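You operate a simulated robot arm through the tools that you are given. There is no shell and no other tool.

The job below is to be done with a simulated robot arm. You get a single attempt, and the scene is never put back.

Task
Plug the sink, run warm water over the plug's knob and add soap till it foams.
Fine: cold on first, then hot; hot off first, so nothing scalds. Stay under the overflow, end with both levers off, the bottle back; drop nothing, spill no more than a spoonful, floor dry. Set down upright: soap bottle.

It is judged by the outcome, as a careful person would: the job done as asked, and still so three seconds after it is handed in. It fails if anything else is knocked over, pushed out of place, dropped, spilled or broken.

Robot
A 7-joint arm with a two-finger parallel gripper, fixed in place. Base frame: the origin is at the foot of the arm, x ahead of it, y to its left, z up; the work surface is at about z = 862. Lengths are in mm, angles in rad, forces in N, time in s.
Its first joint turns from -2.304 to 2.304 rad. Payload 3.91 kg.
The TCP is the grasp point between the finger pads, 30 mm short of the fingertips. In the tool frame z runs along the fingers and y along their closing line. Largest opening 110 mm; finger width 20, thickness 10; the body of the gripper, 48 by 112 mm, starts 55 mm behind the TCP.
Orientation is that of the tool frame in the base frame, as a unit quaternion [x, y, z, w]. With the fingers straight down and closing along the base's y, the tool's x points along the base's -x, its y along +y and its z along -z.

Tools
- The arm moves only by the tool move_arm. Its argument "series" is a list of rows, each an object of numbers (a shift or turn left out is 0, a gripper value left out holds the last): "x", "y", "z": the shift along the tool's x, y, z in units of 30 mm (1.0 is 30 mm); "wx", "wy", "wz": the turn, a rotation vector about the tool's x, y, z in units of 4 degrees (1.0 is 4 degrees); "grip": the opening, from 0 (shut) to 1 (fully open). In form: [{"x": .., "y": .., "z": .., "wx": .., "wy": .., "wz": .., "grip": ..}, ...]. A call has 1 to 20 rows; each row shifts and turns the commanded pose from where the row before left it, along the tool's axes as they then stand. A call with a number of a shift or a turn outside -1 to 1 is refused whole. A row lasts 0.2 s, in which the tool goes at most 50 mm and 0.15 rad; a call with a longer step from one row to the next is refused whole, and so is a gripper value outside its range. A pose out of reach is approached as far as the arm can. The call stops where the force on the tool passes 40 N (or 10 N more than at its start, if that is more) or the arm is blocked; 0.2 s more then pass. Each finger travels about 108 mm/s and halts on what it meets, pressing with about 43 N; the grip force reading is that of the motor and also rises with nothing between the fingers. The clock runs only during rows and for 0.2 s after the last one: add rows that do not move to give the fingers time. It gives the time, the measured TCP pose, the force on the tool (base axes), the opening and the grip force at its end, in the units of the frame above (readings bear some noise), with the torque about the TCP (base axes, N m) and any sound that the robot's microphone picked up.
- Cameras (640 x 400 px; columns grow to the right, rows downward): "scene" is fixed at [51.2, 500.1, 1461.1]; the picture's right is [0.63, -0.78, 0.00], its down [-0.64, -0.52, -0.57] and it looks along [0.44, 0.35, -0.82] (base axes); focal length 312 px, centre (320, 200). "wrist" rides on the gripper at [72, 17, -103] in the tool frame; the picture's right is [-0.23, 0.97, 0.00], its down [-0.76, -0.18, -0.62] and it looks along [-0.61, -0.14, 0.78] (tool axes); focal length 222 px, centre (320, 200). There is no depth. A picture from a camera that has moved, and an enlarged one, comes with that camera's place and axes in the base frame and with its lens.
- snapshot(camera): a new picture of that camera. The clock stands still meanwhile.
- inspect(camera, box): a new picture of the part [left, top, right, bottom] of that camera's present view, enlarged. The clock stands still meanwhile.
- job_done(): hands the job in; it is judged then, once.

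Nothing tells you positions but the pictures and the camera data. Unless the task says otherwise, let go and move clear before handing in.

The tools are called after "Call:" by a JSON object that holds its "fn" and its "kwargs". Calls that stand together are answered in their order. move_arm: Moves the arm, as the interface text tells. Its arguments: {"type":"object","properties":{"series":{"type":"array"}},"required":["series"]} The other tools are called the same way: snapshot (camera) takes a picture; inspect (camera, box) takes an enlarged picture of a part of a camera's view; job_done () hands the job in.

At the start:

```text
t: 0.0
eef_pos: [396.9, 541.7, 1151.4]
ee_rot: [0.0, 1.0, -0.001, 0.0]
force: [0.0, 0.7, 0.7]
ft_torque: [0.01, 0.03, -0.04]
grip_width: 110.1
gripper_force: 0.0
```

scene: 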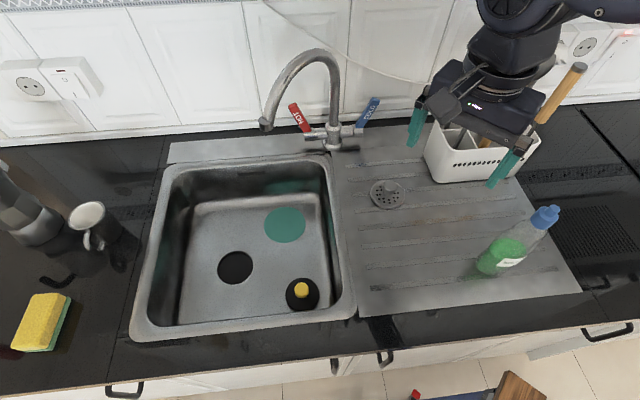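
wrist: 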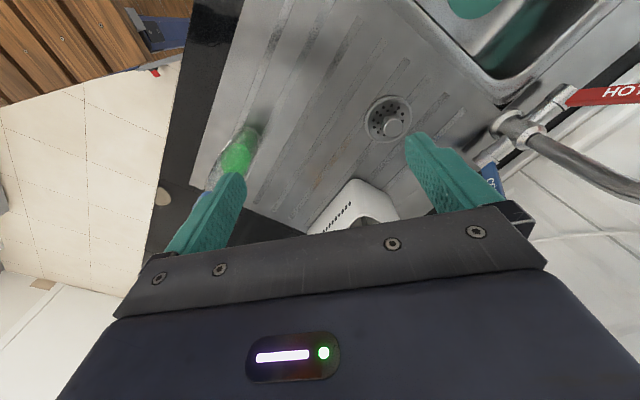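

I see a sink with a mixer tap (red HOT and blue COLD levers), a plug with a yellow knob in the basin, and a soap bottle standing on the drainer. I'll look closer before moving.

Call:
{"fn": "inspect", "kwargs": {"camera": "scene", "box": [130, 140, 370, 350]}}

Call:
{"fn": "inspect", "kwargs": {"camera": "scene", "box": [240, 40, 400, 160]}}

Call:
{"fn": "inspect", "kwargs": {"camera": "scene", "box": [440, 180, 600, 300]}}

Call:
{"fn": "inspect", "kwargs": {"camera": "scene", "box": [340, 320, 640, 400]}}

```text
1.90 times, centred on (250, 245) of scene
camera zoom: at [51.2, 500.1, 1461.1], right [0.63, -0.78, 0.0], down [-0.64, -0.52, -0.57], along [0.44, 0.35, -0.82], focal length 594 px, centre (453, 114)
```

zoom: 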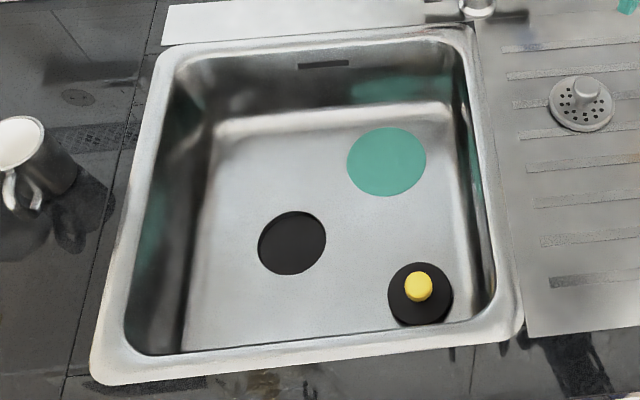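

```text
3.33 times, centred on (320, 100) of scene
camera zoom: at [51.2, 500.1, 1461.1], right [0.63, -0.78, 0.0], down [-0.64, -0.52, -0.57], along [0.44, 0.35, -0.82], focal length 1039 px, centre (320, 533)
```

zoom: 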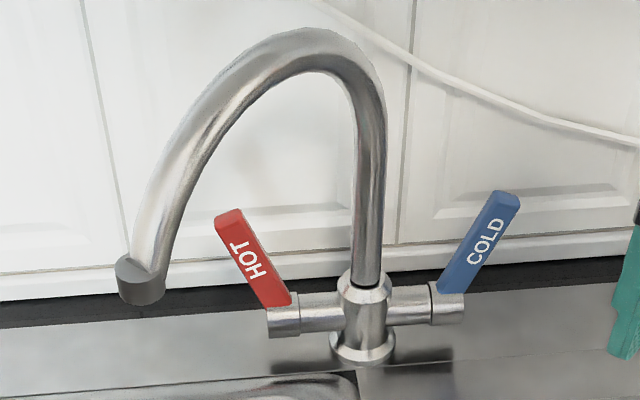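

```text
3.33 times, centred on (520, 240) of scene
camera zoom: at [51.2, 500.1, 1461.1], right [0.63, -0.78, 0.0], down [-0.64, -0.52, -0.57], along [0.44, 0.35, -0.82], focal length 1039 px, centre (-347, 67)
```

zoom: 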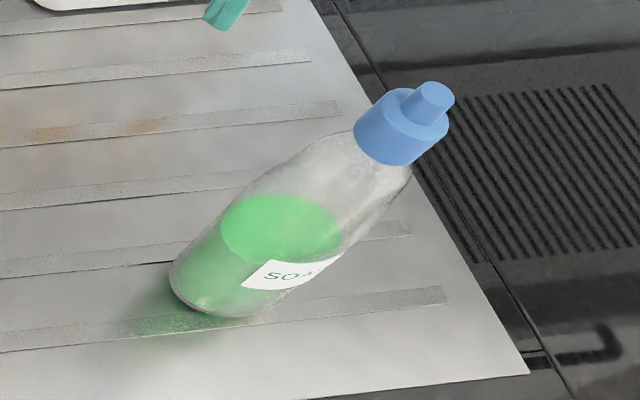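

```text
2.13 times, centred on (490, 360) of scene
camera zoom: at [51.2, 500.1, 1461.1], right [0.63, -0.78, 0.0], down [-0.64, -0.52, -0.57], along [0.44, 0.35, -0.82], focal length 665 px, centre (-43, -141)
```

zoom: 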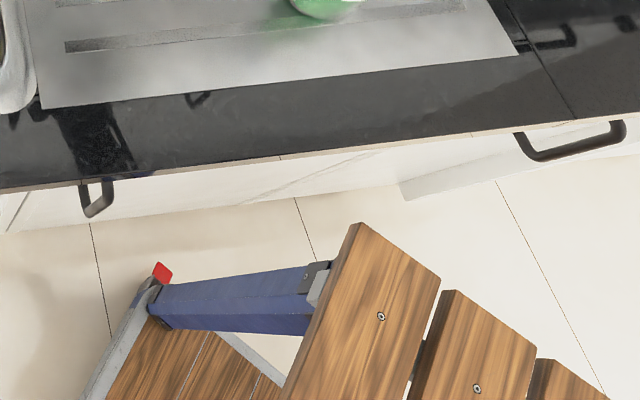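

The plug lies front-right in the bowl, drain left of centre, spout over the back, levers at the tap body behind the right edge of the sink. I'll swing the wrist camera over the front of the sink, facing the wall, to get a second view.

Call:
{"fn": "move_arm", "kwargs": {"series": [{"x": 0.95, "y": 0.6}, {"x": 0.95, "y": 0.6}, {"x": 0.95, "y": 0.6}, {"x": 0.95, "y": 0.6}, {"x": 0.95, "y": 0.6}, {"x": 0.95, "y": 0.6}, {"x": 0.95, "y": 0.6}, {"x": 0.95, "y": 0.6}, {"x": 0.95, "y": 0.6}]}}

Call:
{"fn": "move_arm", "kwargs": {"series": [{"wz": -0.9375}, {"wz": -0.9375}, {"wz": -0.9375}, {"wz": -0.9375}, {"wz": -0.9375}, {"wz": -0.9375}, {"wz": -0.9375}, {"wz": -0.9375}, {"wz": -0.9375}, {"wz": -0.9375}, {"wz": -0.9375}, {"wz": -0.9375}]}}

Call:
{"fn": "snapshot", "kwargs": {"camera": "wrist"}}

Call:
{"fn": "snapshot", "kwargs": {"camera": "scene"}}

```text
t: 2.0
eef_pos: [142.3, 704.6, 1151.6]
ee_rot: [0.001, 1.0, 0.0, 0.0]
force: [0.3, -0.3, -0.3]
ft_torque: [0.01, 0.02, 0.02]
grip_width: 110.4
gripper_force: 0.0
```

```text
t: 4.6
eef_pos: [140.6, 703.5, 1150.4]
ee_rot: [-0.382, 0.924, 0.0, 0.0]
force: [0.1, 0.2, 0.2]
ft_torque: [0.0, 0.02, 0.01]
grip_width: 109.9
gripper_force: 0.1
```

```text
taken
camera wrist: at [77.0, 663.1, 1255.0], right [-0.53, 0.85, 0.0], down [0.66, 0.41, 0.62], along [0.53, 0.33, -0.78], focal length 222 px, centre (320, 200)
```

wrist: 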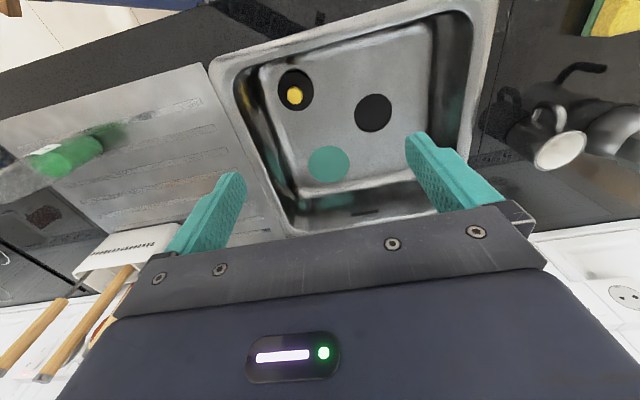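

```text
taken
```

scene: 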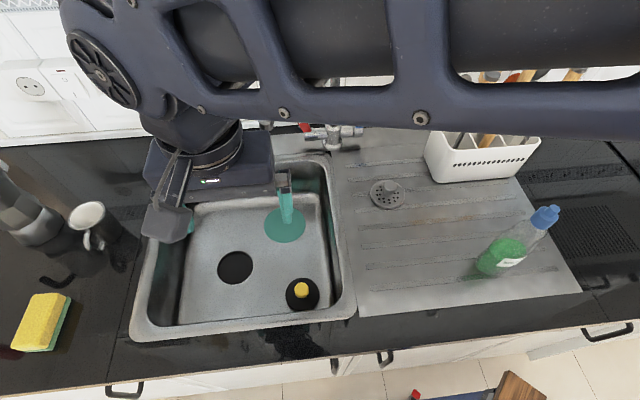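

The wrist view pairs well with the scene: bowl floor is near z=700, drain about (156, 864), plug about (213, 682). I'll turn the tool so the camera is on the left, then go look at the levers from above.

Call:
{"fn": "move_arm", "kwargs": {"series": [{"wz": 1}, {"wz": 1}, {"wz": 1}, {"wz": 1}, {"wz": 1}, {"wz": 1}, {"wz": 1}, {"wz": 1}, {"wz": 1}, {"wz": 1}, {"wz": 1}, {"wz": 1}]}}

Call:
{"fn": "move_arm", "kwargs": {"series": [{"wz": 1}, {"wz": 1}, {"wz": 1}, {"wz": 1}, {"wz": 1}, {"wz": 1}, {"wz": 1}, {"wz": 1}, {"wz": 1}, {"wz": 1}, {"wz": 0.5}]}}

Call:
{"fn": "snapshot", "kwargs": {"camera": "wrist"}}

Call:
{"fn": "snapshot", "kwargs": {"camera": "scene"}}

```text
t: 7.2
eef_pos: [140.5, 704.0, 1151.4]
ee_rot: [0.028, 1.0, 0.001, 0.0]
force: [0.3, -0.9, 0.2]
ft_torque: [0.0, 0.0, -0.03]
grip_width: 109.9
gripper_force: 0.2
```

```text
t: 9.6
eef_pos: [141.7, 703.6, 1149.7]
ee_rot: [0.382, 0.924, -0.001, 0.0]
force: [-0.3, 0.5, -0.4]
ft_torque: [0.04, -0.02, 0.01]
grip_width: 109.9
gripper_force: 0.1
```

```text
taken
camera wrist: at [101.0, 766.1, 1254.6], right [0.85, 0.53, 0.0], down [0.41, -0.66, 0.62], along [0.33, -0.53, -0.78], focal length 222 px, centre (320, 200)
```

wrist: 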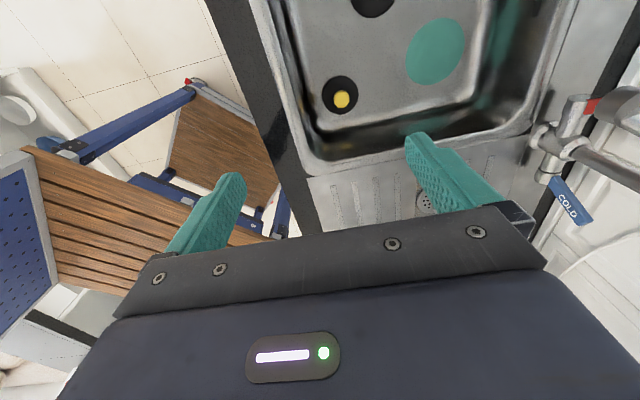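

```text
taken
```

scene: 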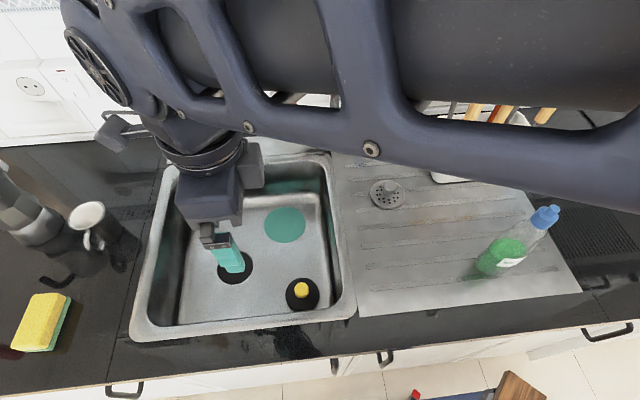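

The view from here shows tap and levers on the right edge; I'll enlarge it and the plug.

Call:
{"fn": "inspect", "kwargs": {"camera": "wrist", "box": [500, 70, 640, 240]}}

Call:
{"fn": "inspect", "kwargs": {"camera": "wrist", "box": [260, 0, 500, 170]}}

```text
2.35 times, centred on (570, 155) of wrist
camera zoom: at [101.0, 766.1, 1254.6], right [0.85, 0.53, 0.0], down [0.41, -0.66, 0.62], along [0.33, -0.53, -0.78], focal length 523 px, centre (-268, 306)
```

zoom: 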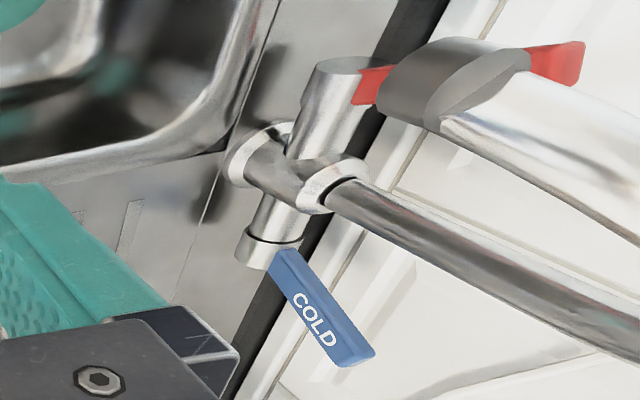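

```text
2.35 times, centred on (380, 85) of wrist
camera zoom: at [101.0, 766.1, 1254.6], right [0.85, 0.53, 0.0], down [0.41, -0.66, 0.62], along [0.33, -0.53, -0.78], focal length 523 px, centre (179, 471)
```

zoom: 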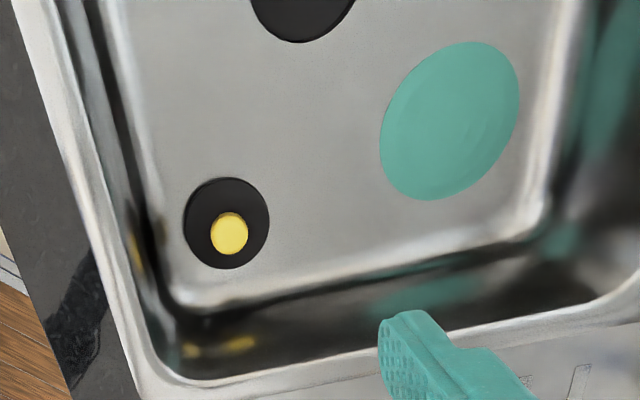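

Levers stand upright with an outward lean (tips near z=990), spout arch tops out near z=1155. First the plug: I'll descend partway over the knob at about (212, 681) and check alignment.

Call:
{"fn": "move_arm", "kwargs": {"series": [{"x": -0.727, "y": 0.372, "grip": 0.7}, {"x": -0.727, "y": 0.372}, {"x": -0.727, "y": 0.372}, {"z": 1}, {"z": 1}, {"z": 1}, {"z": 1}, {"z": 1}, {"z": 1}, {"z": 1}, {"z": 1}, {"z": 1}, {"z": 1}]}}

Call:
{"fn": "snapshot", "kwargs": {"camera": "wrist"}}

Call:
{"fn": "snapshot", "kwargs": {"camera": "scene"}}

```text
t: 12.4
eef_pos: [211.8, 682.3, 851.4]
ee_rot: [0.383, 0.924, 0.0, 0.001]
force: [0.1, -0.5, 0.1]
ft_torque: [0.0, 0.0, -0.01]
grip_width: 77.2
gripper_force: 0.2
```

```text
taken
camera wrist: at [171.4, 744.3, 955.2], right [0.85, 0.53, 0.0], down [0.41, -0.66, 0.62], along [0.33, -0.53, -0.78], focal length 222 px, centre (320, 200)
```

wrist: 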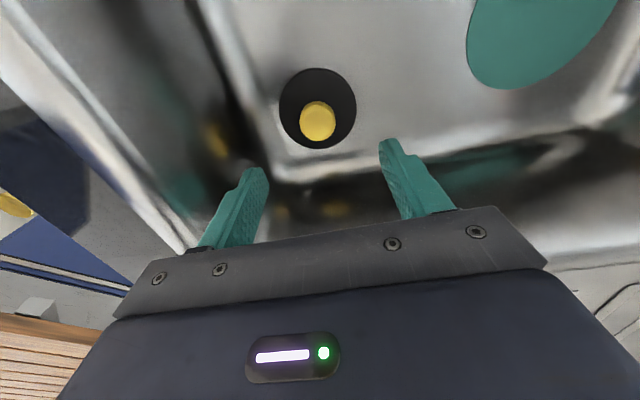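

```text
taken
```

scene: 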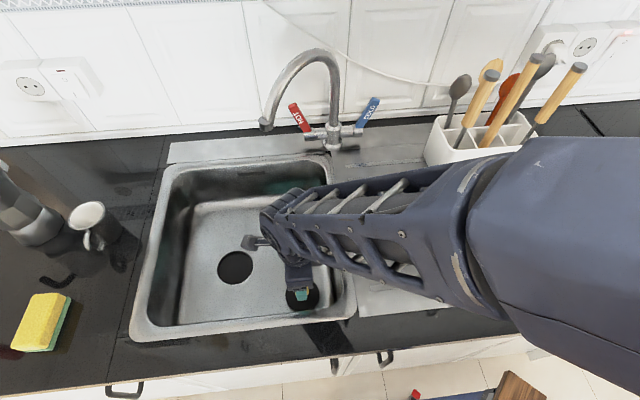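

The fingers are centred around the knob along the grip line. I'll lower so the tips straddle the knob and look again.

Call:
{"fn": "move_arm", "kwargs": {"series": [{"y": -0.04, "z": 0.8}, {"y": -0.04, "z": 0.8}, {"z": 0.8}, {"z": 0.8}]}}

Call:
{"fn": "snapshot", "kwargs": {"camera": "wrist"}}

Call:
{"fn": "snapshot", "kwargs": {"camera": "scene"}}

```text
t: 13.4
eef_pos: [210.4, 677.8, 755.4]
ee_rot: [0.383, 0.924, 0.0, 0.0]
force: [0.1, -0.1, 0.2]
ft_torque: [-0.01, -0.01, -0.02]
grip_width: 77.1
gripper_force: 0.1
```

```text
taken
camera wrist: at [169.8, 740.1, 859.9], right [0.85, 0.53, 0.0], down [0.41, -0.66, 0.62], along [0.33, -0.53, -0.78], focal length 222 px, centre (320, 200)
```

wrist: 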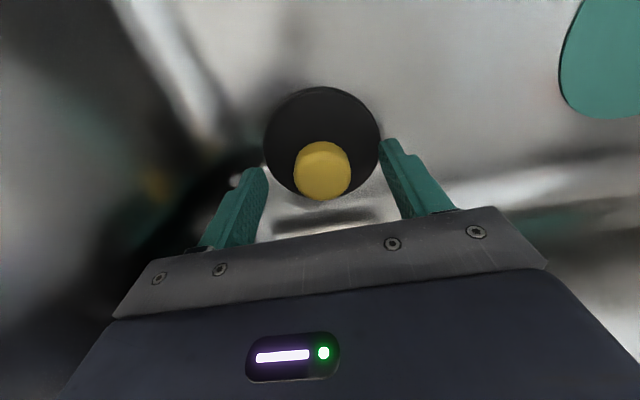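

```text
taken
```

scene: 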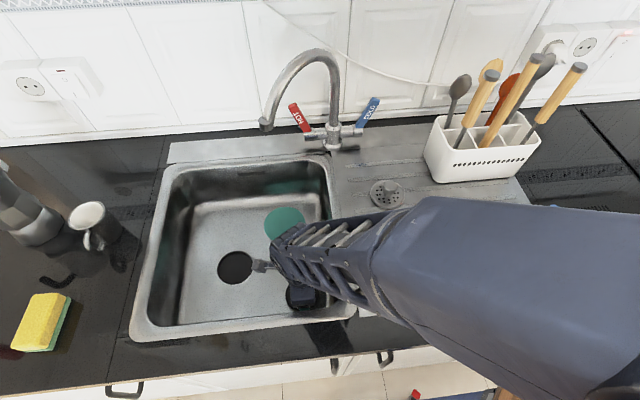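

The knob is about 5 mm further toward the camera side than the TCP. I'll nudge, lower another 13 mm and close on it.

Call:
{"fn": "move_arm", "kwargs": {"series": [{"x": 0.17, "z": 0.22}, {"z": 0.22}, {}, {"grip": 0.25}, {"grip": 0.0}, {}, {}]}}

Call:
{"fn": "inspect", "kwargs": {"camera": "wrist", "box": [200, 60, 460, 240]}}

```text
t: 13.9
eef_pos: [208.1, 682.0, 750.2]
ee_rot: [0.384, 0.923, 0.001, 0.001]
force: [-4.3, -12.8, 21.4]
ft_torque: [0.11, -0.45, -0.25]
grip_width: 76.1
gripper_force: 0.1
stopped in row 2: the force on the tool passed its limit at 56 N (the readings are from after the stop); the commanded pose is now the measured one
```

```text
2.22 times, centred on (330, 150) of wrist
camera zoom: at [168.2, 743.2, 855.2], right [0.85, 0.52, 0.0], down [0.41, -0.67, 0.62], along [0.33, -0.53, -0.78], focal length 494 px, centre (298, 311)
```

zoom: 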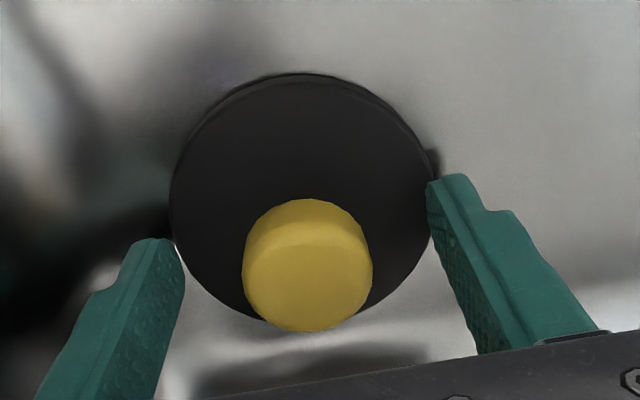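

A fingertip touched the plug's disc edge, so the disc top is near z=720. I'll lift 4 mm, close onto the knob, and check.

Call:
{"fn": "move_arm", "kwargs": {"series": [{"z": -0.13}, {"grip": 0.45}, {}, {}]}}

Call:
{"fn": "inspect", "kwargs": {"camera": "wrist", "box": [200, 60, 460, 240]}}

```text
t: 14.9
eef_pos: [208.7, 680.2, 752.9]
ee_rot: [0.384, 0.923, -0.001, 0.0]
force: [-0.4, -0.2, 0.0]
ft_torque: [0.0, -0.02, 0.01]
grip_width: 49.6
gripper_force: 0.2
```

```text
2.22 times, centred on (330, 150) of wrist
camera zoom: at [168.3, 743.6, 857.3], right [0.85, 0.53, 0.0], down [0.41, -0.67, 0.62], along [0.33, -0.53, -0.78], focal length 494 px, centre (298, 311)
```

zoom: 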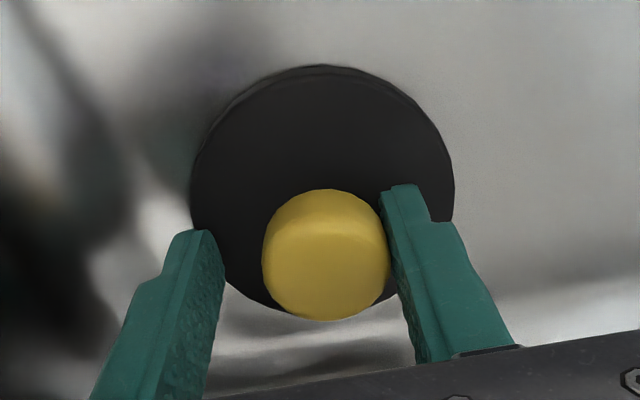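

The knob sits between the fingers; closing now.

Call:
{"fn": "move_arm", "kwargs": {"series": [{"y": 0.15}, {"grip": 0.0}, {}, {}, {}]}}

Call:
{"fn": "inspect", "kwargs": {"camera": "wrist", "box": [200, 60, 460, 240]}}

```text
t: 16.1
eef_pos: [210.5, 683.7, 755.0]
ee_rot: [0.384, 0.923, -0.001, 0.001]
force: [-1.0, 1.7, 3.2]
ft_torque: [-0.01, 0.03, -0.02]
grip_width: 32.9
gripper_force: 43.5
```

```text
2.22 times, centred on (330, 150) of wrist
camera zoom: at [171.4, 746.6, 858.2], right [0.85, 0.53, 0.0], down [0.41, -0.67, 0.62], along [0.33, -0.53, -0.78], focal length 494 px, centre (298, 311)
```

zoom: 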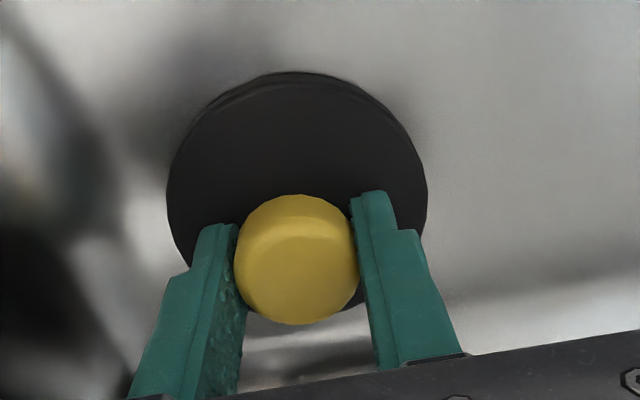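

Gripped at 33 mm width. I'll lift the plug and carry it over the drain, stopping above to look.

Call:
{"fn": "move_arm", "kwargs": {"series": [{"z": -0.5}, {"z": -0.9}, {"z": -0.9}, {"z": -0.9}, {"x": 0.5, "y": 0.27}, {"x": 0.92, "y": 0.493}, {"x": 0.92, "y": 0.493}, {"x": 0.92, "y": 0.493}, {"x": 0.92, "y": 0.493}, {"x": 0.92, "y": 0.493}, {"x": 0.42, "y": 0.223}, {}]}}

Call:
{"fn": "snapshot", "kwargs": {"camera": "wrist"}}

Call:
{"fn": "snapshot", "kwargs": {"camera": "scene"}}

```text
t: 18.7
eef_pos: [155.7, 866.8, 850.1]
ee_rot: [0.384, 0.923, 0.0, 0.0]
force: [0.5, 0.7, -1.6]
ft_torque: [-0.02, 0.0, 0.0]
grip_width: 32.6
gripper_force: 43.2
```

```text
taken
camera wrist: at [116.0, 928.7, 953.9], right [0.85, 0.53, 0.0], down [0.41, -0.67, 0.62], along [0.33, -0.53, -0.78], focal length 222 px, centre (320, 200)
```

wrist: 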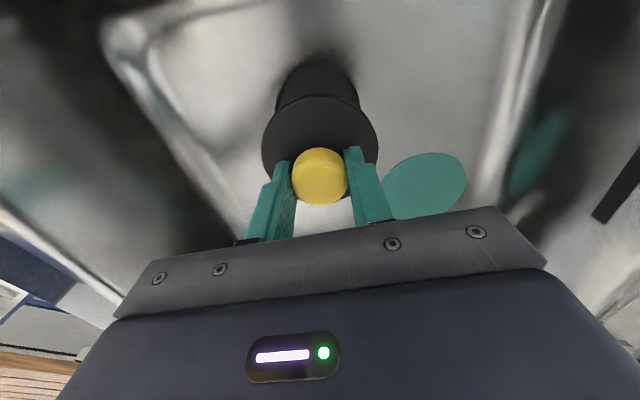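

```text
taken
```

scene: 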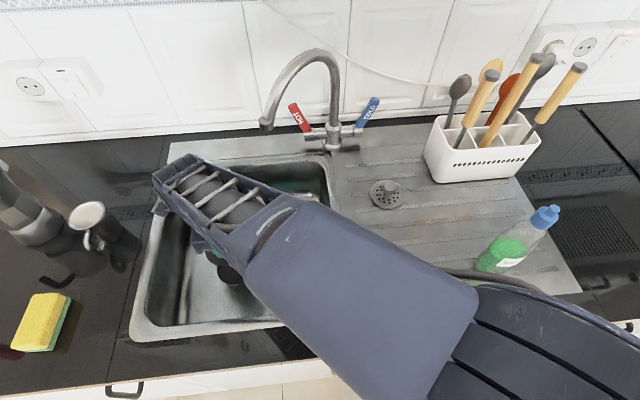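

The drain shows just past the plug; I'll zoom to measure the offset.

Call:
{"fn": "inspect", "kwargs": {"camera": "wrist", "box": [220, 30, 420, 230]}}

Call:
{"fn": "inspect", "kwargs": {"camera": "scene", "box": [180, 200, 300, 310]}}

```text
2.00 times, centred on (320, 130) of wrist
camera zoom: at [116.0, 928.7, 953.9], right [0.85, 0.53, 0.0], down [0.41, -0.67, 0.62], along [0.33, -0.53, -0.78], focal length 444 px, centre (320, 340)
```

zoom: 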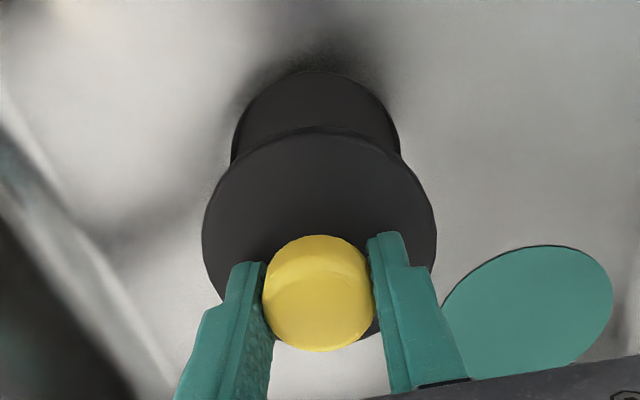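

```text
3.64 times, centred on (240, 255) of scene
camera zoom: at [51.2, 500.1, 1461.1], right [0.63, -0.78, 0.0], down [-0.64, -0.52, -0.57], along [0.44, 0.35, -0.82], focal length 1134 px, centre (611, 0)
```

zoom: 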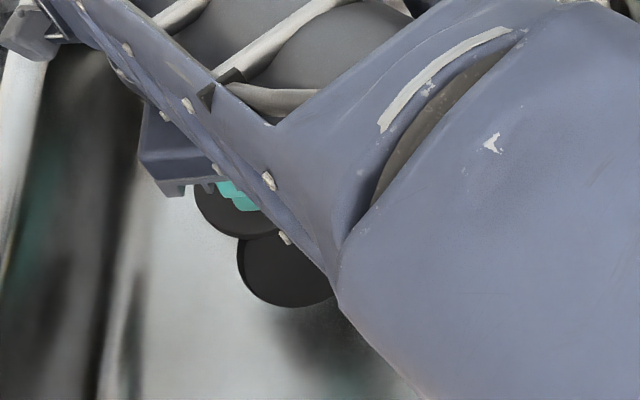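

The drain centre looks about 6 mm toward −y from the plug. I'll correct and lower to about 25 mm above the floor, then recheck.

Call:
{"fn": "move_arm", "kwargs": {"series": [{"x": -0.153, "y": -0.107}, {"z": 0.6}, {"z": 0.6}, {"z": 0.6}, {"z": 0.5}, {}]}}

Call:
{"fn": "inspect", "kwargs": {"camera": "wrist", "box": [220, 30, 420, 230]}}

Call:
{"fn": "inspect", "kwargs": {"camera": "scene", "box": [180, 200, 300, 310]}}

```text
t: 20.1
eef_pos: [157.9, 858.2, 781.7]
ee_rot: [0.384, 0.923, 0.0, 0.001]
force: [0.3, 0.1, -1.4]
ft_torque: [-0.02, -0.02, 0.0]
grip_width: 32.8
gripper_force: 43.2
```

```text
2.00 times, centred on (320, 130) of wrist
camera zoom: at [117.7, 921.6, 885.7], right [0.85, 0.53, 0.0], down [0.41, -0.67, 0.62], along [0.33, -0.53, -0.78], focal length 444 px, centre (320, 340)
```

zoom: 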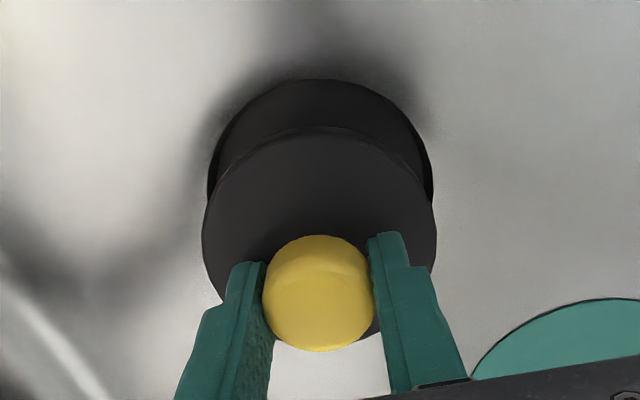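

```text
3.64 times, centred on (240, 255) of scene
camera zoom: at [51.2, 500.1, 1461.1], right [0.63, -0.78, 0.0], down [-0.64, -0.52, -0.57], along [0.44, 0.35, -0.82], focal length 1134 px, centre (611, 0)
```

zoom: 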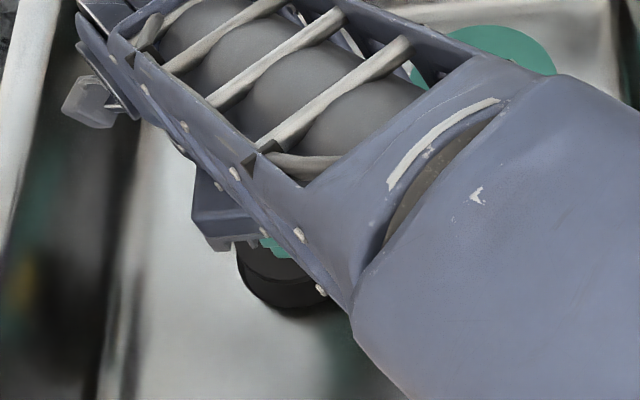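

Plug and drain now line up laterally and in depth within a few mm. I'll lower in small steps until it seats.

Call:
{"fn": "move_arm", "kwargs": {"series": [{"z": 0.25}, {"z": 0.25}, {"z": 0.2}, {"z": 0.15}]}}

Call:
{"fn": "inspect", "kwargs": {"camera": "wrist", "box": [220, 30, 420, 230]}}

```text
t: 21.1
eef_pos: [158.7, 859.7, 755.3]
ee_rot: [0.385, 0.923, 0.0, 0.001]
force: [-1.3, -0.1, -0.4]
ft_torque: [0.01, 0.03, 0.05]
grip_width: 32.8
gripper_force: 43.2
```

```text
2.00 times, centred on (320, 130) of wrist
camera zoom: at [118.6, 921.0, 859.1], right [0.85, 0.53, 0.0], down [0.41, -0.67, 0.62], along [0.33, -0.53, -0.78], focal length 444 px, centre (320, 340)
```

zoom: 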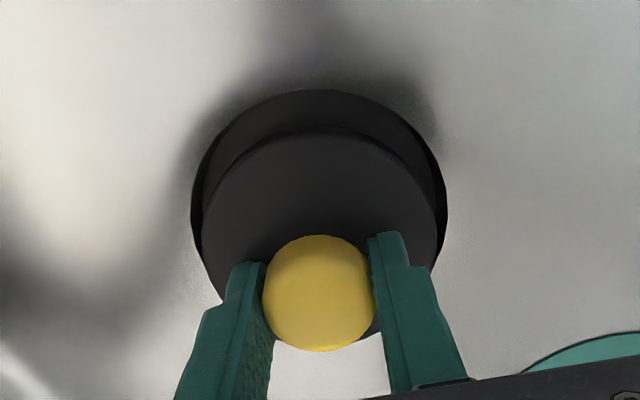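

It is at floor level; the plug sits roughly 4 mm too far from the camera relative to the drain ring, so I'll shift by that and lower into the recess.

Call:
{"fn": "move_arm", "kwargs": {"series": [{"x": 0.13}, {"z": 0.15}, {"z": 0.15}, {"z": 0.15}]}}

Call:
{"fn": "inspect", "kwargs": {"camera": "wrist", "box": [220, 30, 420, 230]}}

```text
t: 22.1
eef_pos: [155.8, 862.2, 742.9]
ee_rot: [0.384, 0.923, -0.001, 0.001]
force: [-0.6, -2.1, 2.2]
ft_torque: [-0.07, 0.09, 0.07]
grip_width: 32.5
gripper_force: 42.7
```

```text
2.00 times, centred on (320, 130) of wrist
camera zoom: at [116.4, 923.7, 846.2], right [0.85, 0.53, 0.0], down [0.41, -0.67, 0.62], along [0.33, -0.53, -0.78], focal length 444 px, centre (320, 340)
```

zoom: 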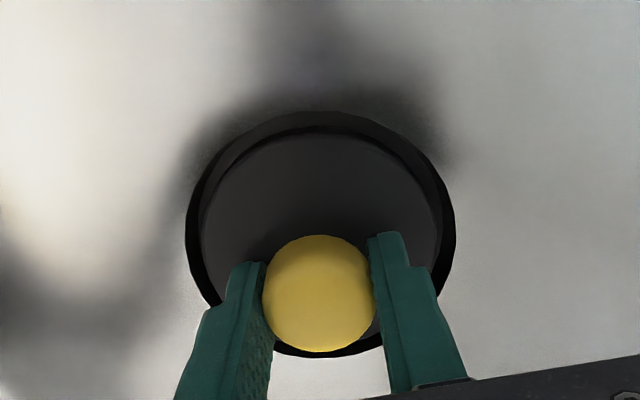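

The plug is now inside the drain ring, centred. Continuing down gently until it seats.

Call:
{"fn": "move_arm", "kwargs": {"series": [{"z": 0.1}, {"z": 0.1}, {"z": 0.1}, {"z": 0.1}, {"z": 0.1}, {"z": 0.1}]}}

Call:
{"fn": "inspect", "kwargs": {"camera": "wrist", "box": [220, 30, 420, 230]}}

```text
t: 22.6
eef_pos: [156.3, 862.1, 742.3]
ee_rot: [0.385, 0.923, 0.001, 0.001]
force: [-0.3, -1.2, 11.5]
ft_torque: [-0.16, 0.17, 0.01]
grip_width: 32.7
gripper_force: 42.8
stopped in row 2: the force on the tool passed its limit at 46 N (the readings are from after the stop); the commanded pose is now the measured one
```

```text
2.00 times, centred on (320, 130) of wrist
camera zoom: at [116.3, 925.0, 846.2], right [0.85, 0.53, 0.0], down [0.41, -0.67, 0.62], along [0.33, -0.53, -0.78], focal length 444 px, centre (320, 340)
```

zoom: 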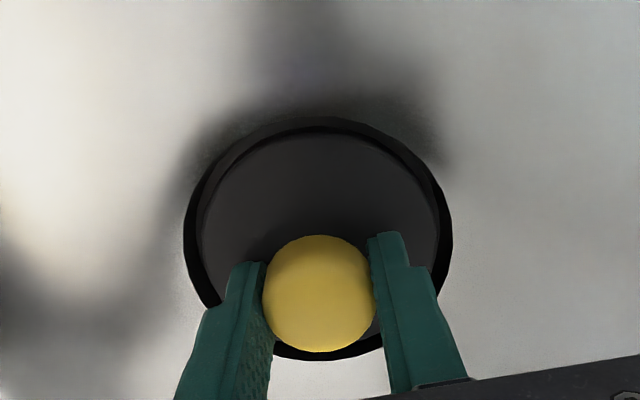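

It meets solid resistance about 13 mm down, so it seems seated. I'll release, rise and verify.

Call:
{"fn": "move_arm", "kwargs": {"series": [{"grip": 0.2}, {"grip": 0.45}, {"grip": 0.5}, {"z": -0.5}, {"z": -1}, {"z": -1}, {"z": -1}, {"z": -0.5}]}}

Call:
{"fn": "snapshot", "kwargs": {"camera": "wrist"}}

Call:
{"fn": "inspect", "kwargs": {"camera": "wrist", "box": [240, 0, 400, 120]}}

```text
t: 24.4
eef_pos: [157.1, 862.0, 861.5]
ee_rot: [0.385, 0.923, 0.0, 0.001]
force: [0.1, -0.2, -0.2]
ft_torque: [-0.01, -0.01, 0.03]
grip_width: 55.1
gripper_force: 0.1
```

```text
taken
camera wrist: at [117.1, 924.5, 964.6], right [0.85, 0.53, 0.0], down [0.41, -0.66, 0.62], along [0.33, -0.53, -0.78], focal length 222 px, centre (320, 200)
```

wrist: 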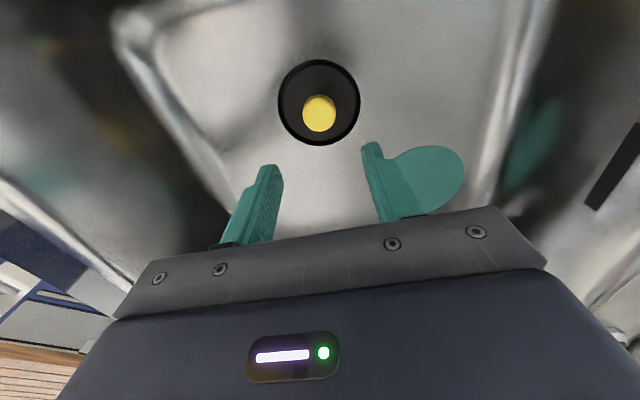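

```text
3.33 times, centred on (320, 60) of wrist
camera zoom: at [117.1, 924.5, 964.6], right [0.85, 0.53, 0.0], down [0.41, -0.66, 0.62], along [0.33, -0.53, -0.78], focal length 740 px, centre (320, 667)
```

zoom: 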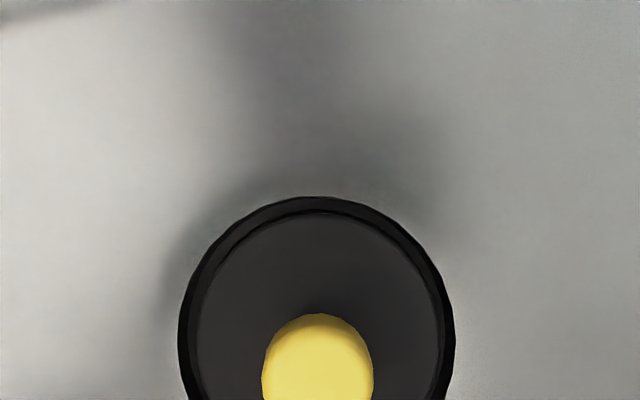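

The plug sits level inside the drain ring. Next the cold lever: I'll go up, across in front of the spout, and turn the tool to face the wall.

Call:
{"fn": "move_arm", "kwargs": {"series": [{"z": -1}, {"z": -1}, {"z": -1}, {"z": -1}, {"x": -0.95, "y": -0.2, "z": -0.5}, {"x": -0.95, "y": -0.2, "z": -0.5}, {"x": -0.95, "y": -0.2, "z": -0.5}, {"x": -0.95, "y": -0.2, "z": -0.5}, {"x": -0.95, "y": -0.2, "z": -0.5}, {"x": -0.95, "y": -0.2, "z": -0.5}, {"x": -0.95, "y": -0.2, "z": -0.5}, {"x": -0.95, "y": -0.2, "z": -0.5}, {"x": -0.95, "y": -0.2}, {"x": -0.95, "y": -0.2}, {"x": -0.95, "y": -0.2}, {"x": -0.95, "y": -0.2}, {"x": -0.95, "y": -0.2}]}}

Call:
{"fn": "move_arm", "kwargs": {"series": [{"wz": -1}, {"wz": -1}, {"wz": -1}, {"wz": -1}, {"wz": -1}, {"wz": -1}, {"wz": -1}, {"wz": -1}, {"wz": -1}, {"wz": -1}, {"wz": -1}, {"wz": -1}]}}

Call:
{"fn": "move_arm", "kwargs": {"series": [{"wz": -1}, {"wz": -1}, {"wz": -1}, {"wz": -1}, {"wz": -1}, {"wz": -1}, {"wz": -1}, {"wz": -1}, {"wz": -1}, {"wz": -1}, {"wz": -0.5}]}}

Call:
{"fn": "snapshot", "kwargs": {"camera": "wrist"}}

Call:
{"fn": "snapshot", "kwargs": {"camera": "scene"}}

```text
t: 28.0
eef_pos: [361.6, 545.0, 1100.4]
ee_rot: [0.384, 0.923, -0.001, 0.001]
force: [0.1, 0.1, -0.5]
ft_torque: [-0.03, -0.02, 0.01]
grip_width: 55.1
gripper_force: 0.1
```

```text
t: 30.6
eef_pos: [361.8, 545.7, 1101.7]
ee_rot: [-0.025, 1.0, 0.0, 0.001]
force: [0.3, -0.9, -0.4]
ft_torque: [0.01, -0.06, 0.03]
grip_width: 55.0
gripper_force: 0.1
```

```text
t: 33.0
eef_pos: [361.7, 543.9, 1102.0]
ee_rot: [-0.381, 0.925, 0.0, 0.001]
force: [-0.9, 0.1, -0.3]
ft_torque: [-0.01, 0.01, 0.0]
grip_width: 54.7
gripper_force: 0.1
```

```text
taken
camera wrist: at [297.4, 504.0, 1205.2], right [-0.53, 0.85, 0.0], down [0.66, 0.41, 0.62], along [0.53, 0.33, -0.78], focal length 222 px, centre (320, 200)
```

wrist: 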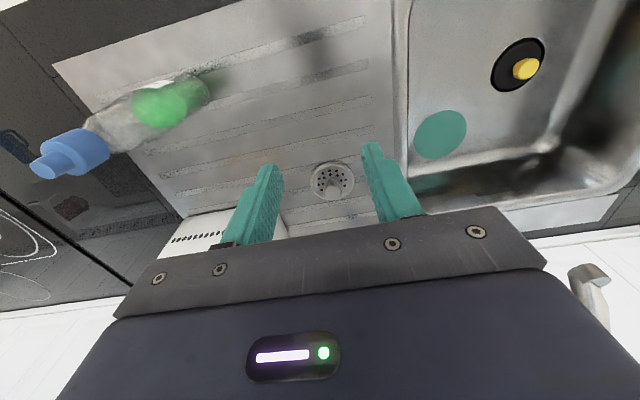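

```text
taken
```

scene: 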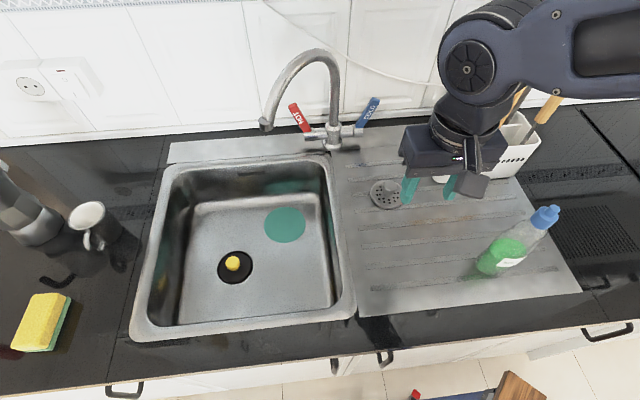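

Plug seated in the drain with knob up. Now I move ahead and tilt the tool 45° toward the wall to approach the cold lever.

Call:
{"fn": "move_arm", "kwargs": {"series": [{"x": -1}, {"x": -1}, {"x": -1}, {"x": -1}, {"x": -1}, {"wy": -1}, {"wy": -1}, {"wy": -1}, {"wy": -1}, {"wy": -1}, {"wy": -1}, {"wy": -1}, {"wy": -1}, {"wy": -1}, {"wy": -1}, {"wy": -1}]}}

Call:
{"fn": "snapshot", "kwargs": {"camera": "wrist"}}

Call:
{"fn": "snapshot", "kwargs": {"camera": "scene"}}

```text
t: 36.4
eef_pos: [467.9, 650.0, 1101.5]
ee_rot: [-0.354, 0.857, 0.143, 0.347]
force: [1.4, 0.6, -0.5]
ft_torque: [-0.01, -0.01, 0.02]
grip_width: 54.9
gripper_force: 0.0
```

```text
taken
camera wrist: at [367.6, 573.7, 1126.1], right [-0.57, 0.81, 0.16], down [0.2, -0.05, 0.98], along [0.8, 0.59, -0.14], focal length 222 px, centre (320, 200)
```

wrist: 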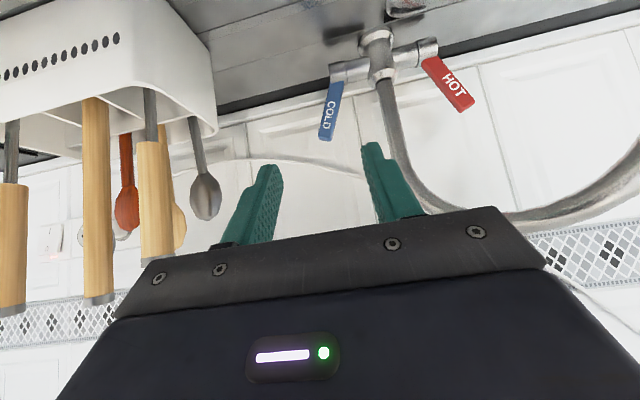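

```text
taken
```

scene: 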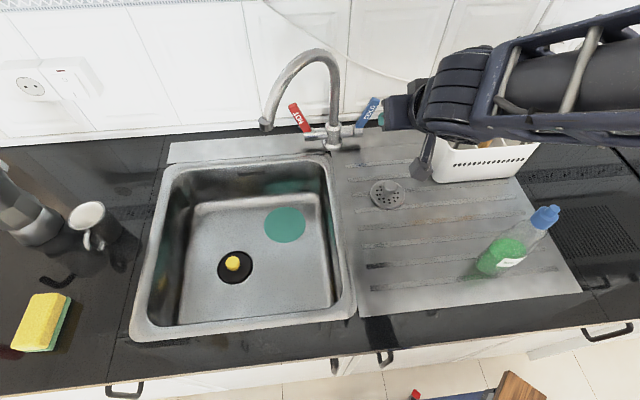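

Great frontal view of both levers (image upside down). Enlarging it.

Call:
{"fn": "inspect", "kwargs": {"camera": "wrist", "box": [290, 0, 510, 160]}}

```text
2.50 times, centred on (400, 80) of wrist
camera zoom: at [367.6, 573.7, 1126.1], right [-0.57, 0.81, 0.16], down [0.2, -0.05, 0.98], along [0.8, 0.59, -0.14], focal length 555 px, centre (120, 500)
```

zoom: 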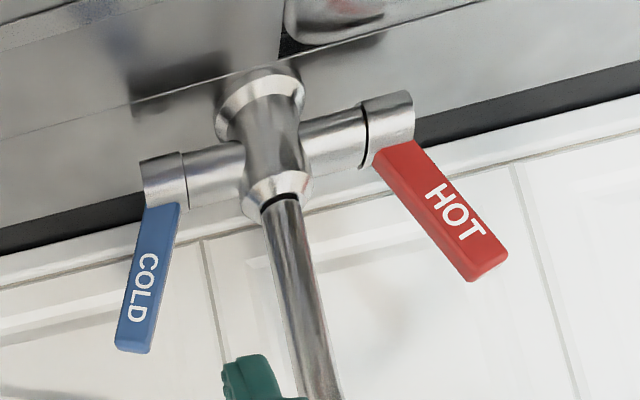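

Cold lever: base about (p 983, q −152, z 909), tip (983, −119, 990), leaning outward 21°. I'll orient the gripper to match the lever's cant and tilt before approaching.

Call:
{"fn": "move_arm", "kwargs": {"series": [{"wy": -1}, {"wy": -1}, {"wy": -1}, {"wy": -1}, {"wx": -0.448, "wz": 0.775}, {"wx": -0.448, "wz": 0.775}, {"wx": -0.448, "wz": 0.775}, {"wx": -0.448, "wz": 0.775}, {"wx": -0.448, "wz": 0.775}, {"wx": -0.448, "wz": 0.775}, {}]}}

Call:
{"fn": "snapshot", "kwargs": {"camera": "wrist"}}

Call:
{"fn": "snapshot", "kwargs": {"camera": "scene"}}

```text
t: 38.8
eef_pos: [467.9, 649.4, 1102.8]
ee_rot: [-0.239, 0.821, 0.337, 0.394]
force: [0.1, -0.5, 0.4]
ft_torque: [-0.04, 0.02, -0.01]
grip_width: 55.1
gripper_force: 0.1
```

```text
taken
camera wrist: at [363.7, 574.3, 1098.3], right [-0.51, 0.67, 0.54], down [0.25, -0.48, 0.84], along [0.82, 0.56, 0.07], focal length 222 px, centre (320, 200)
```

wrist: 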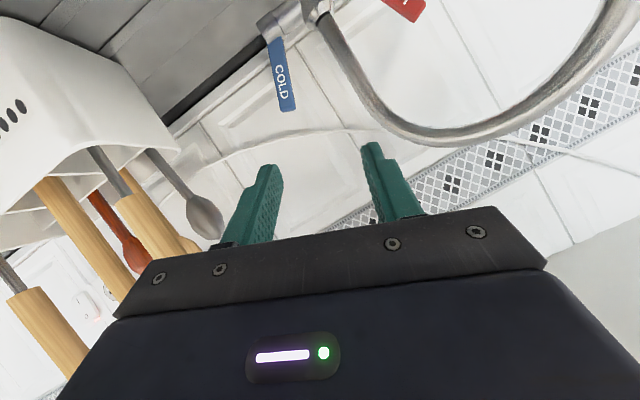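

```text
taken
```

scene: 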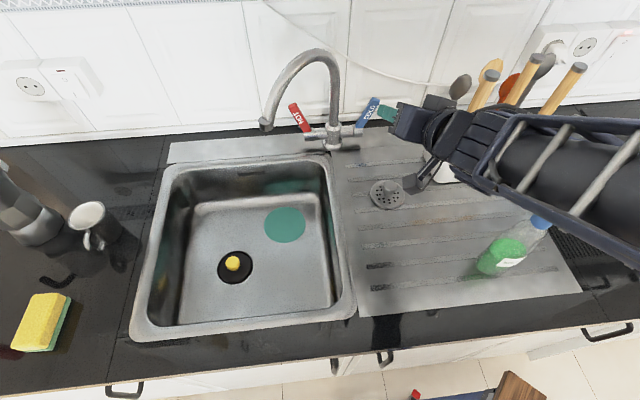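

Orientation is right. I'll move to a standoff ~70 mm in front of the cold lever.

Call:
{"fn": "move_arm", "kwargs": {"series": [{"x": 0.14, "y": -0.56, "z": 0.5}, {"x": 0.14, "y": -0.56, "z": 0.8}, {"x": 0.14, "y": -0.56, "z": 0.8}, {"z": 0.8}, {"z": 0.8}, {"z": 0.8}, {"z": 0.8}, {}]}}

Call:
{"fn": "snapshot", "kwargs": {"camera": "wrist"}}

Call:
{"fn": "inspect", "kwargs": {"camera": "scene", "box": [280, 60, 440, 180]}}

```text
t: 40.6
eef_pos: [570.3, 733.1, 998.0]
ee_rot: [-0.238, 0.822, 0.336, 0.393]
force: [-0.5, 0.3, -0.4]
ft_torque: [0.01, 0.01, -0.01]
grip_width: 55.0
gripper_force: 0.1
```

```text
taken
camera wrist: at [466.8, 657.9, 993.8], right [-0.51, 0.67, 0.54], down [0.25, -0.48, 0.84], along [0.82, 0.56, 0.07], focal length 222 px, centre (320, 200)
```

wrist: 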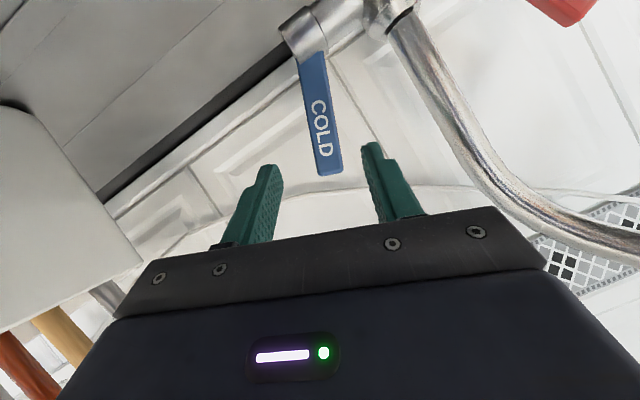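

```text
3.33 times, centred on (360, 120) of scene
camera zoom: at [51.2, 500.1, 1461.1], right [0.63, -0.78, 0.0], down [-0.64, -0.52, -0.57], along [0.44, 0.35, -0.82], focal length 1039 px, centre (187, 467)
```

zoom: 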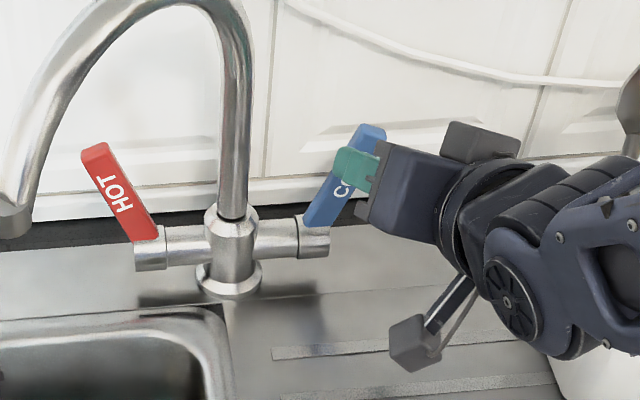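

The lever sits centred between the fingers. Advance and close on it.

Call:
{"fn": "move_arm", "kwargs": {"series": [{"z": 0.6}, {"z": 0.6}, {"z": 0.6}, {"z": 0.35}, {}, {"grip": 0.0}, {}, {}]}}

Call:
{"fn": "snapshot", "kwargs": {"camera": "wrist"}}

Call:
{"fn": "inspect", "kwargs": {"camera": "scene", "box": [280, 60, 440, 180]}}

```text
t: 42.4
eef_pos: [598.2, 784.0, 969.8]
ee_rot: [-0.24, 0.821, 0.338, 0.393]
force: [-15.0, 28.6, 7.3]
ft_torque: [1.1, 0.14, -0.16]
grip_width: 21.9
gripper_force: 45.1
```

```text
taken
camera wrist: at [495.5, 707.9, 965.1], right [-0.51, 0.67, 0.54], down [0.25, -0.48, 0.84], along [0.82, 0.57, 0.08], focal length 222 px, centre (320, 200)
```

wrist: 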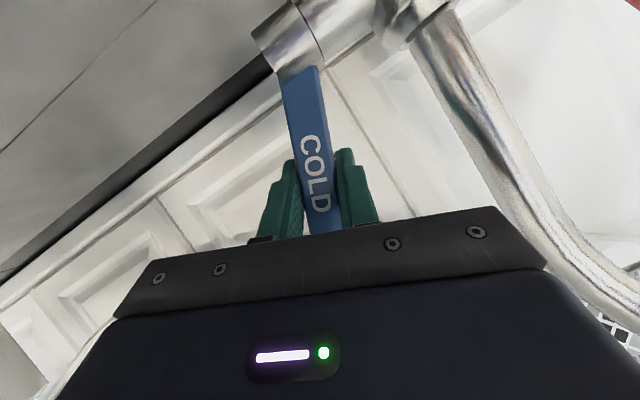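

```text
3.33 times, centred on (360, 120) of scene
camera zoom: at [51.2, 500.1, 1461.1], right [0.63, -0.78, 0.0], down [-0.64, -0.52, -0.57], along [0.44, 0.35, -0.82], focal length 1039 px, centre (187, 467)
```

zoom: 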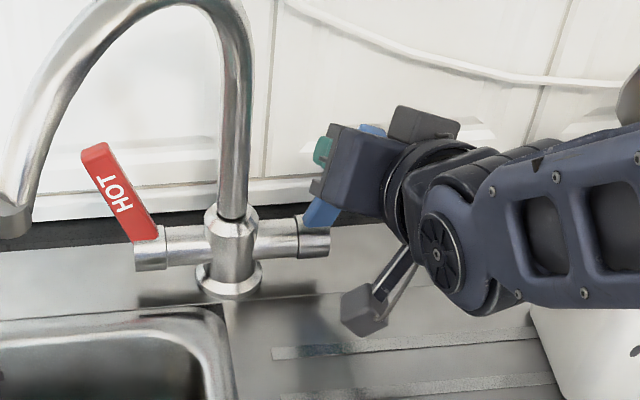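

Gripped (22 mm), but with a ~30 N side load because I'm a few mm off in q. I'll relax that offset first.

Call:
{"fn": "move_arm", "kwargs": {"series": [{"y": 0.08}, {"y": 0.08}, {}]}}

```text
t: 43.2
eef_pos: [599.4, 784.4, 968.7]
ee_rot: [-0.239, 0.822, 0.336, 0.393]
force: [-5.0, 23.4, -6.1]
ft_torque: [1.29, 0.05, -0.25]
grip_width: 21.8
gripper_force: 44.9
```

Call:
{"fn": "move_arm", "kwargs": {"series": [{"y": 0.1}, {"y": 0.05}, {}]}}

```text
t: 44.0
eef_pos: [599.8, 784.2, 969.1]
ee_rot: [-0.237, 0.824, 0.333, 0.393]
force: [11.4, -26.5, -20.5]
ft_torque: [0.1, 1.13, 0.48]
grip_width: 21.8
gripper_force: 45.1
```

Call:
{"fn": "move_arm", "kwargs": {"series": [{"y": -0.065}, {}]}}

```text
t: 44.8
eef_pos: [599.2, 783.3, 969.0]
ee_rot: [-0.238, 0.823, 0.334, 0.393]
force: [5.1, 2.4, -5.4]
ft_torque: [1.01, 0.43, 0.15]
grip_width: 21.6
gripper_force: 44.7
stopped in row 2: the force on the tool passed its limit at 46 N (the readings are from after the stop); the commanded pose is now the measured one
```

Load is now small. I'll try pulling the cold lever gently forward about 10° along its arc.

Call:
{"fn": "move_arm", "kwargs": {"series": [{"x": 0.115, "y": -0.006, "z": -0.168}, {"x": 0.115, "y": -0.006, "z": -0.168}, {}]}}

Call:
{"fn": "inspect", "kwargs": {"camera": "wrist", "box": [200, 0, 440, 240]}}

Call:
{"fn": "snapshot", "kwargs": {"camera": "scene"}}

```text
t: 45.6
eef_pos: [591.0, 774.2, 969.3]
ee_rot: [-0.238, 0.823, 0.335, 0.393]
force: [20.2, 8.2, 1.3]
ft_torque: [1.81, -0.17, 0.05]
grip_width: 22.0
gripper_force: 45.6
```

```text
1.67 times, centred on (320, 120) of wrist
camera zoom: at [487.1, 700.4, 965.6], right [-0.51, 0.67, 0.54], down [0.25, -0.48, 0.84], along [0.82, 0.56, 0.07], focal length 370 px, centre (320, 333)
```

zoom: 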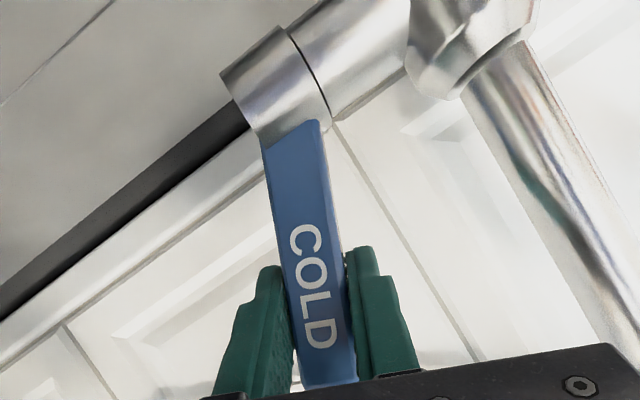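

```text
taken
```

scene: 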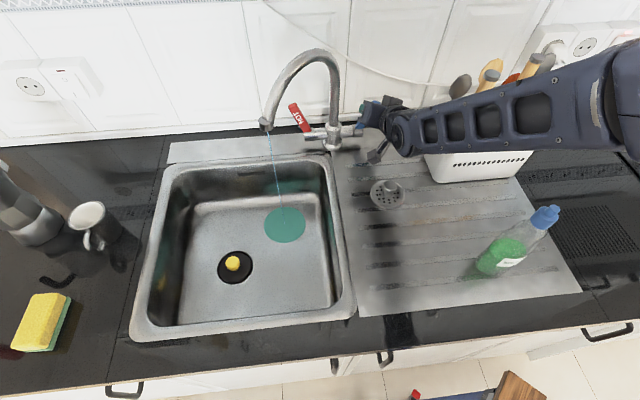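

Water is running: pulling the cold lever forward opens it. I'll open it to about 30°.

Call:
{"fn": "move_arm", "kwargs": {"series": [{"x": 0.14, "y": -0.02, "z": -0.145}, {"x": 0.14, "y": -0.02, "z": -0.145}, {"x": 0.16, "y": -0.032, "z": -0.12}, {"x": 0.16, "y": -0.032, "z": -0.12}, {}]}}

Call:
{"fn": "inspect", "kwargs": {"camera": "wrist", "box": [200, 0, 440, 240]}}

Call:
{"fn": "inspect", "kwargs": {"camera": "scene", "box": [130, 90, 370, 340]}}

```text
t: 46.8
eef_pos: [573.7, 759.9, 961.5]
ee_rot: [-0.238, 0.822, 0.336, 0.393]
force: [12.7, 9.0, 15.2]
ft_torque: [2.03, -0.21, 0.36]
grip_width: 23.7
gripper_force: 44.8
```

```text
1.67 times, centred on (320, 120) of wrist
camera zoom: at [469.2, 684.4, 957.8], right [-0.51, 0.67, 0.54], down [0.25, -0.48, 0.84], along [0.82, 0.56, 0.07], focal length 370 px, centre (320, 333)
```

zoom: 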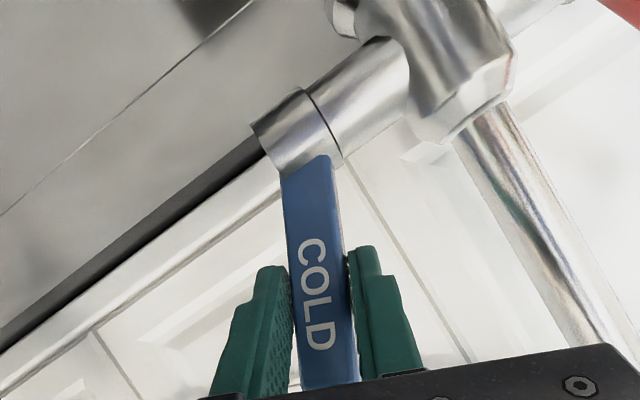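

```text
1.60 times, centred on (250, 215) of scene
camera zoom: at [51.2, 500.1, 1461.1], right [0.63, -0.78, 0.0], down [-0.64, -0.52, -0.57], along [0.44, 0.35, -0.82], focal length 499 px, centre (432, 176)
```

zoom: 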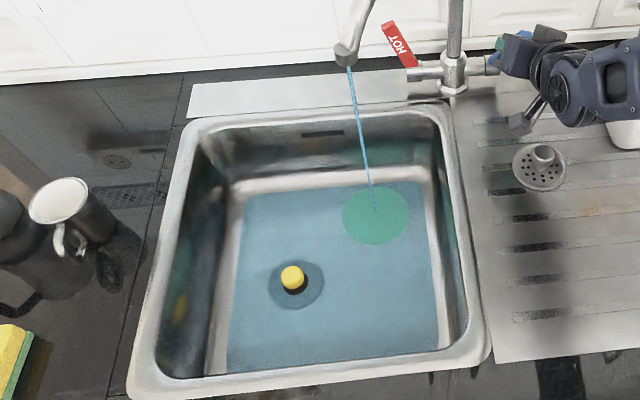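

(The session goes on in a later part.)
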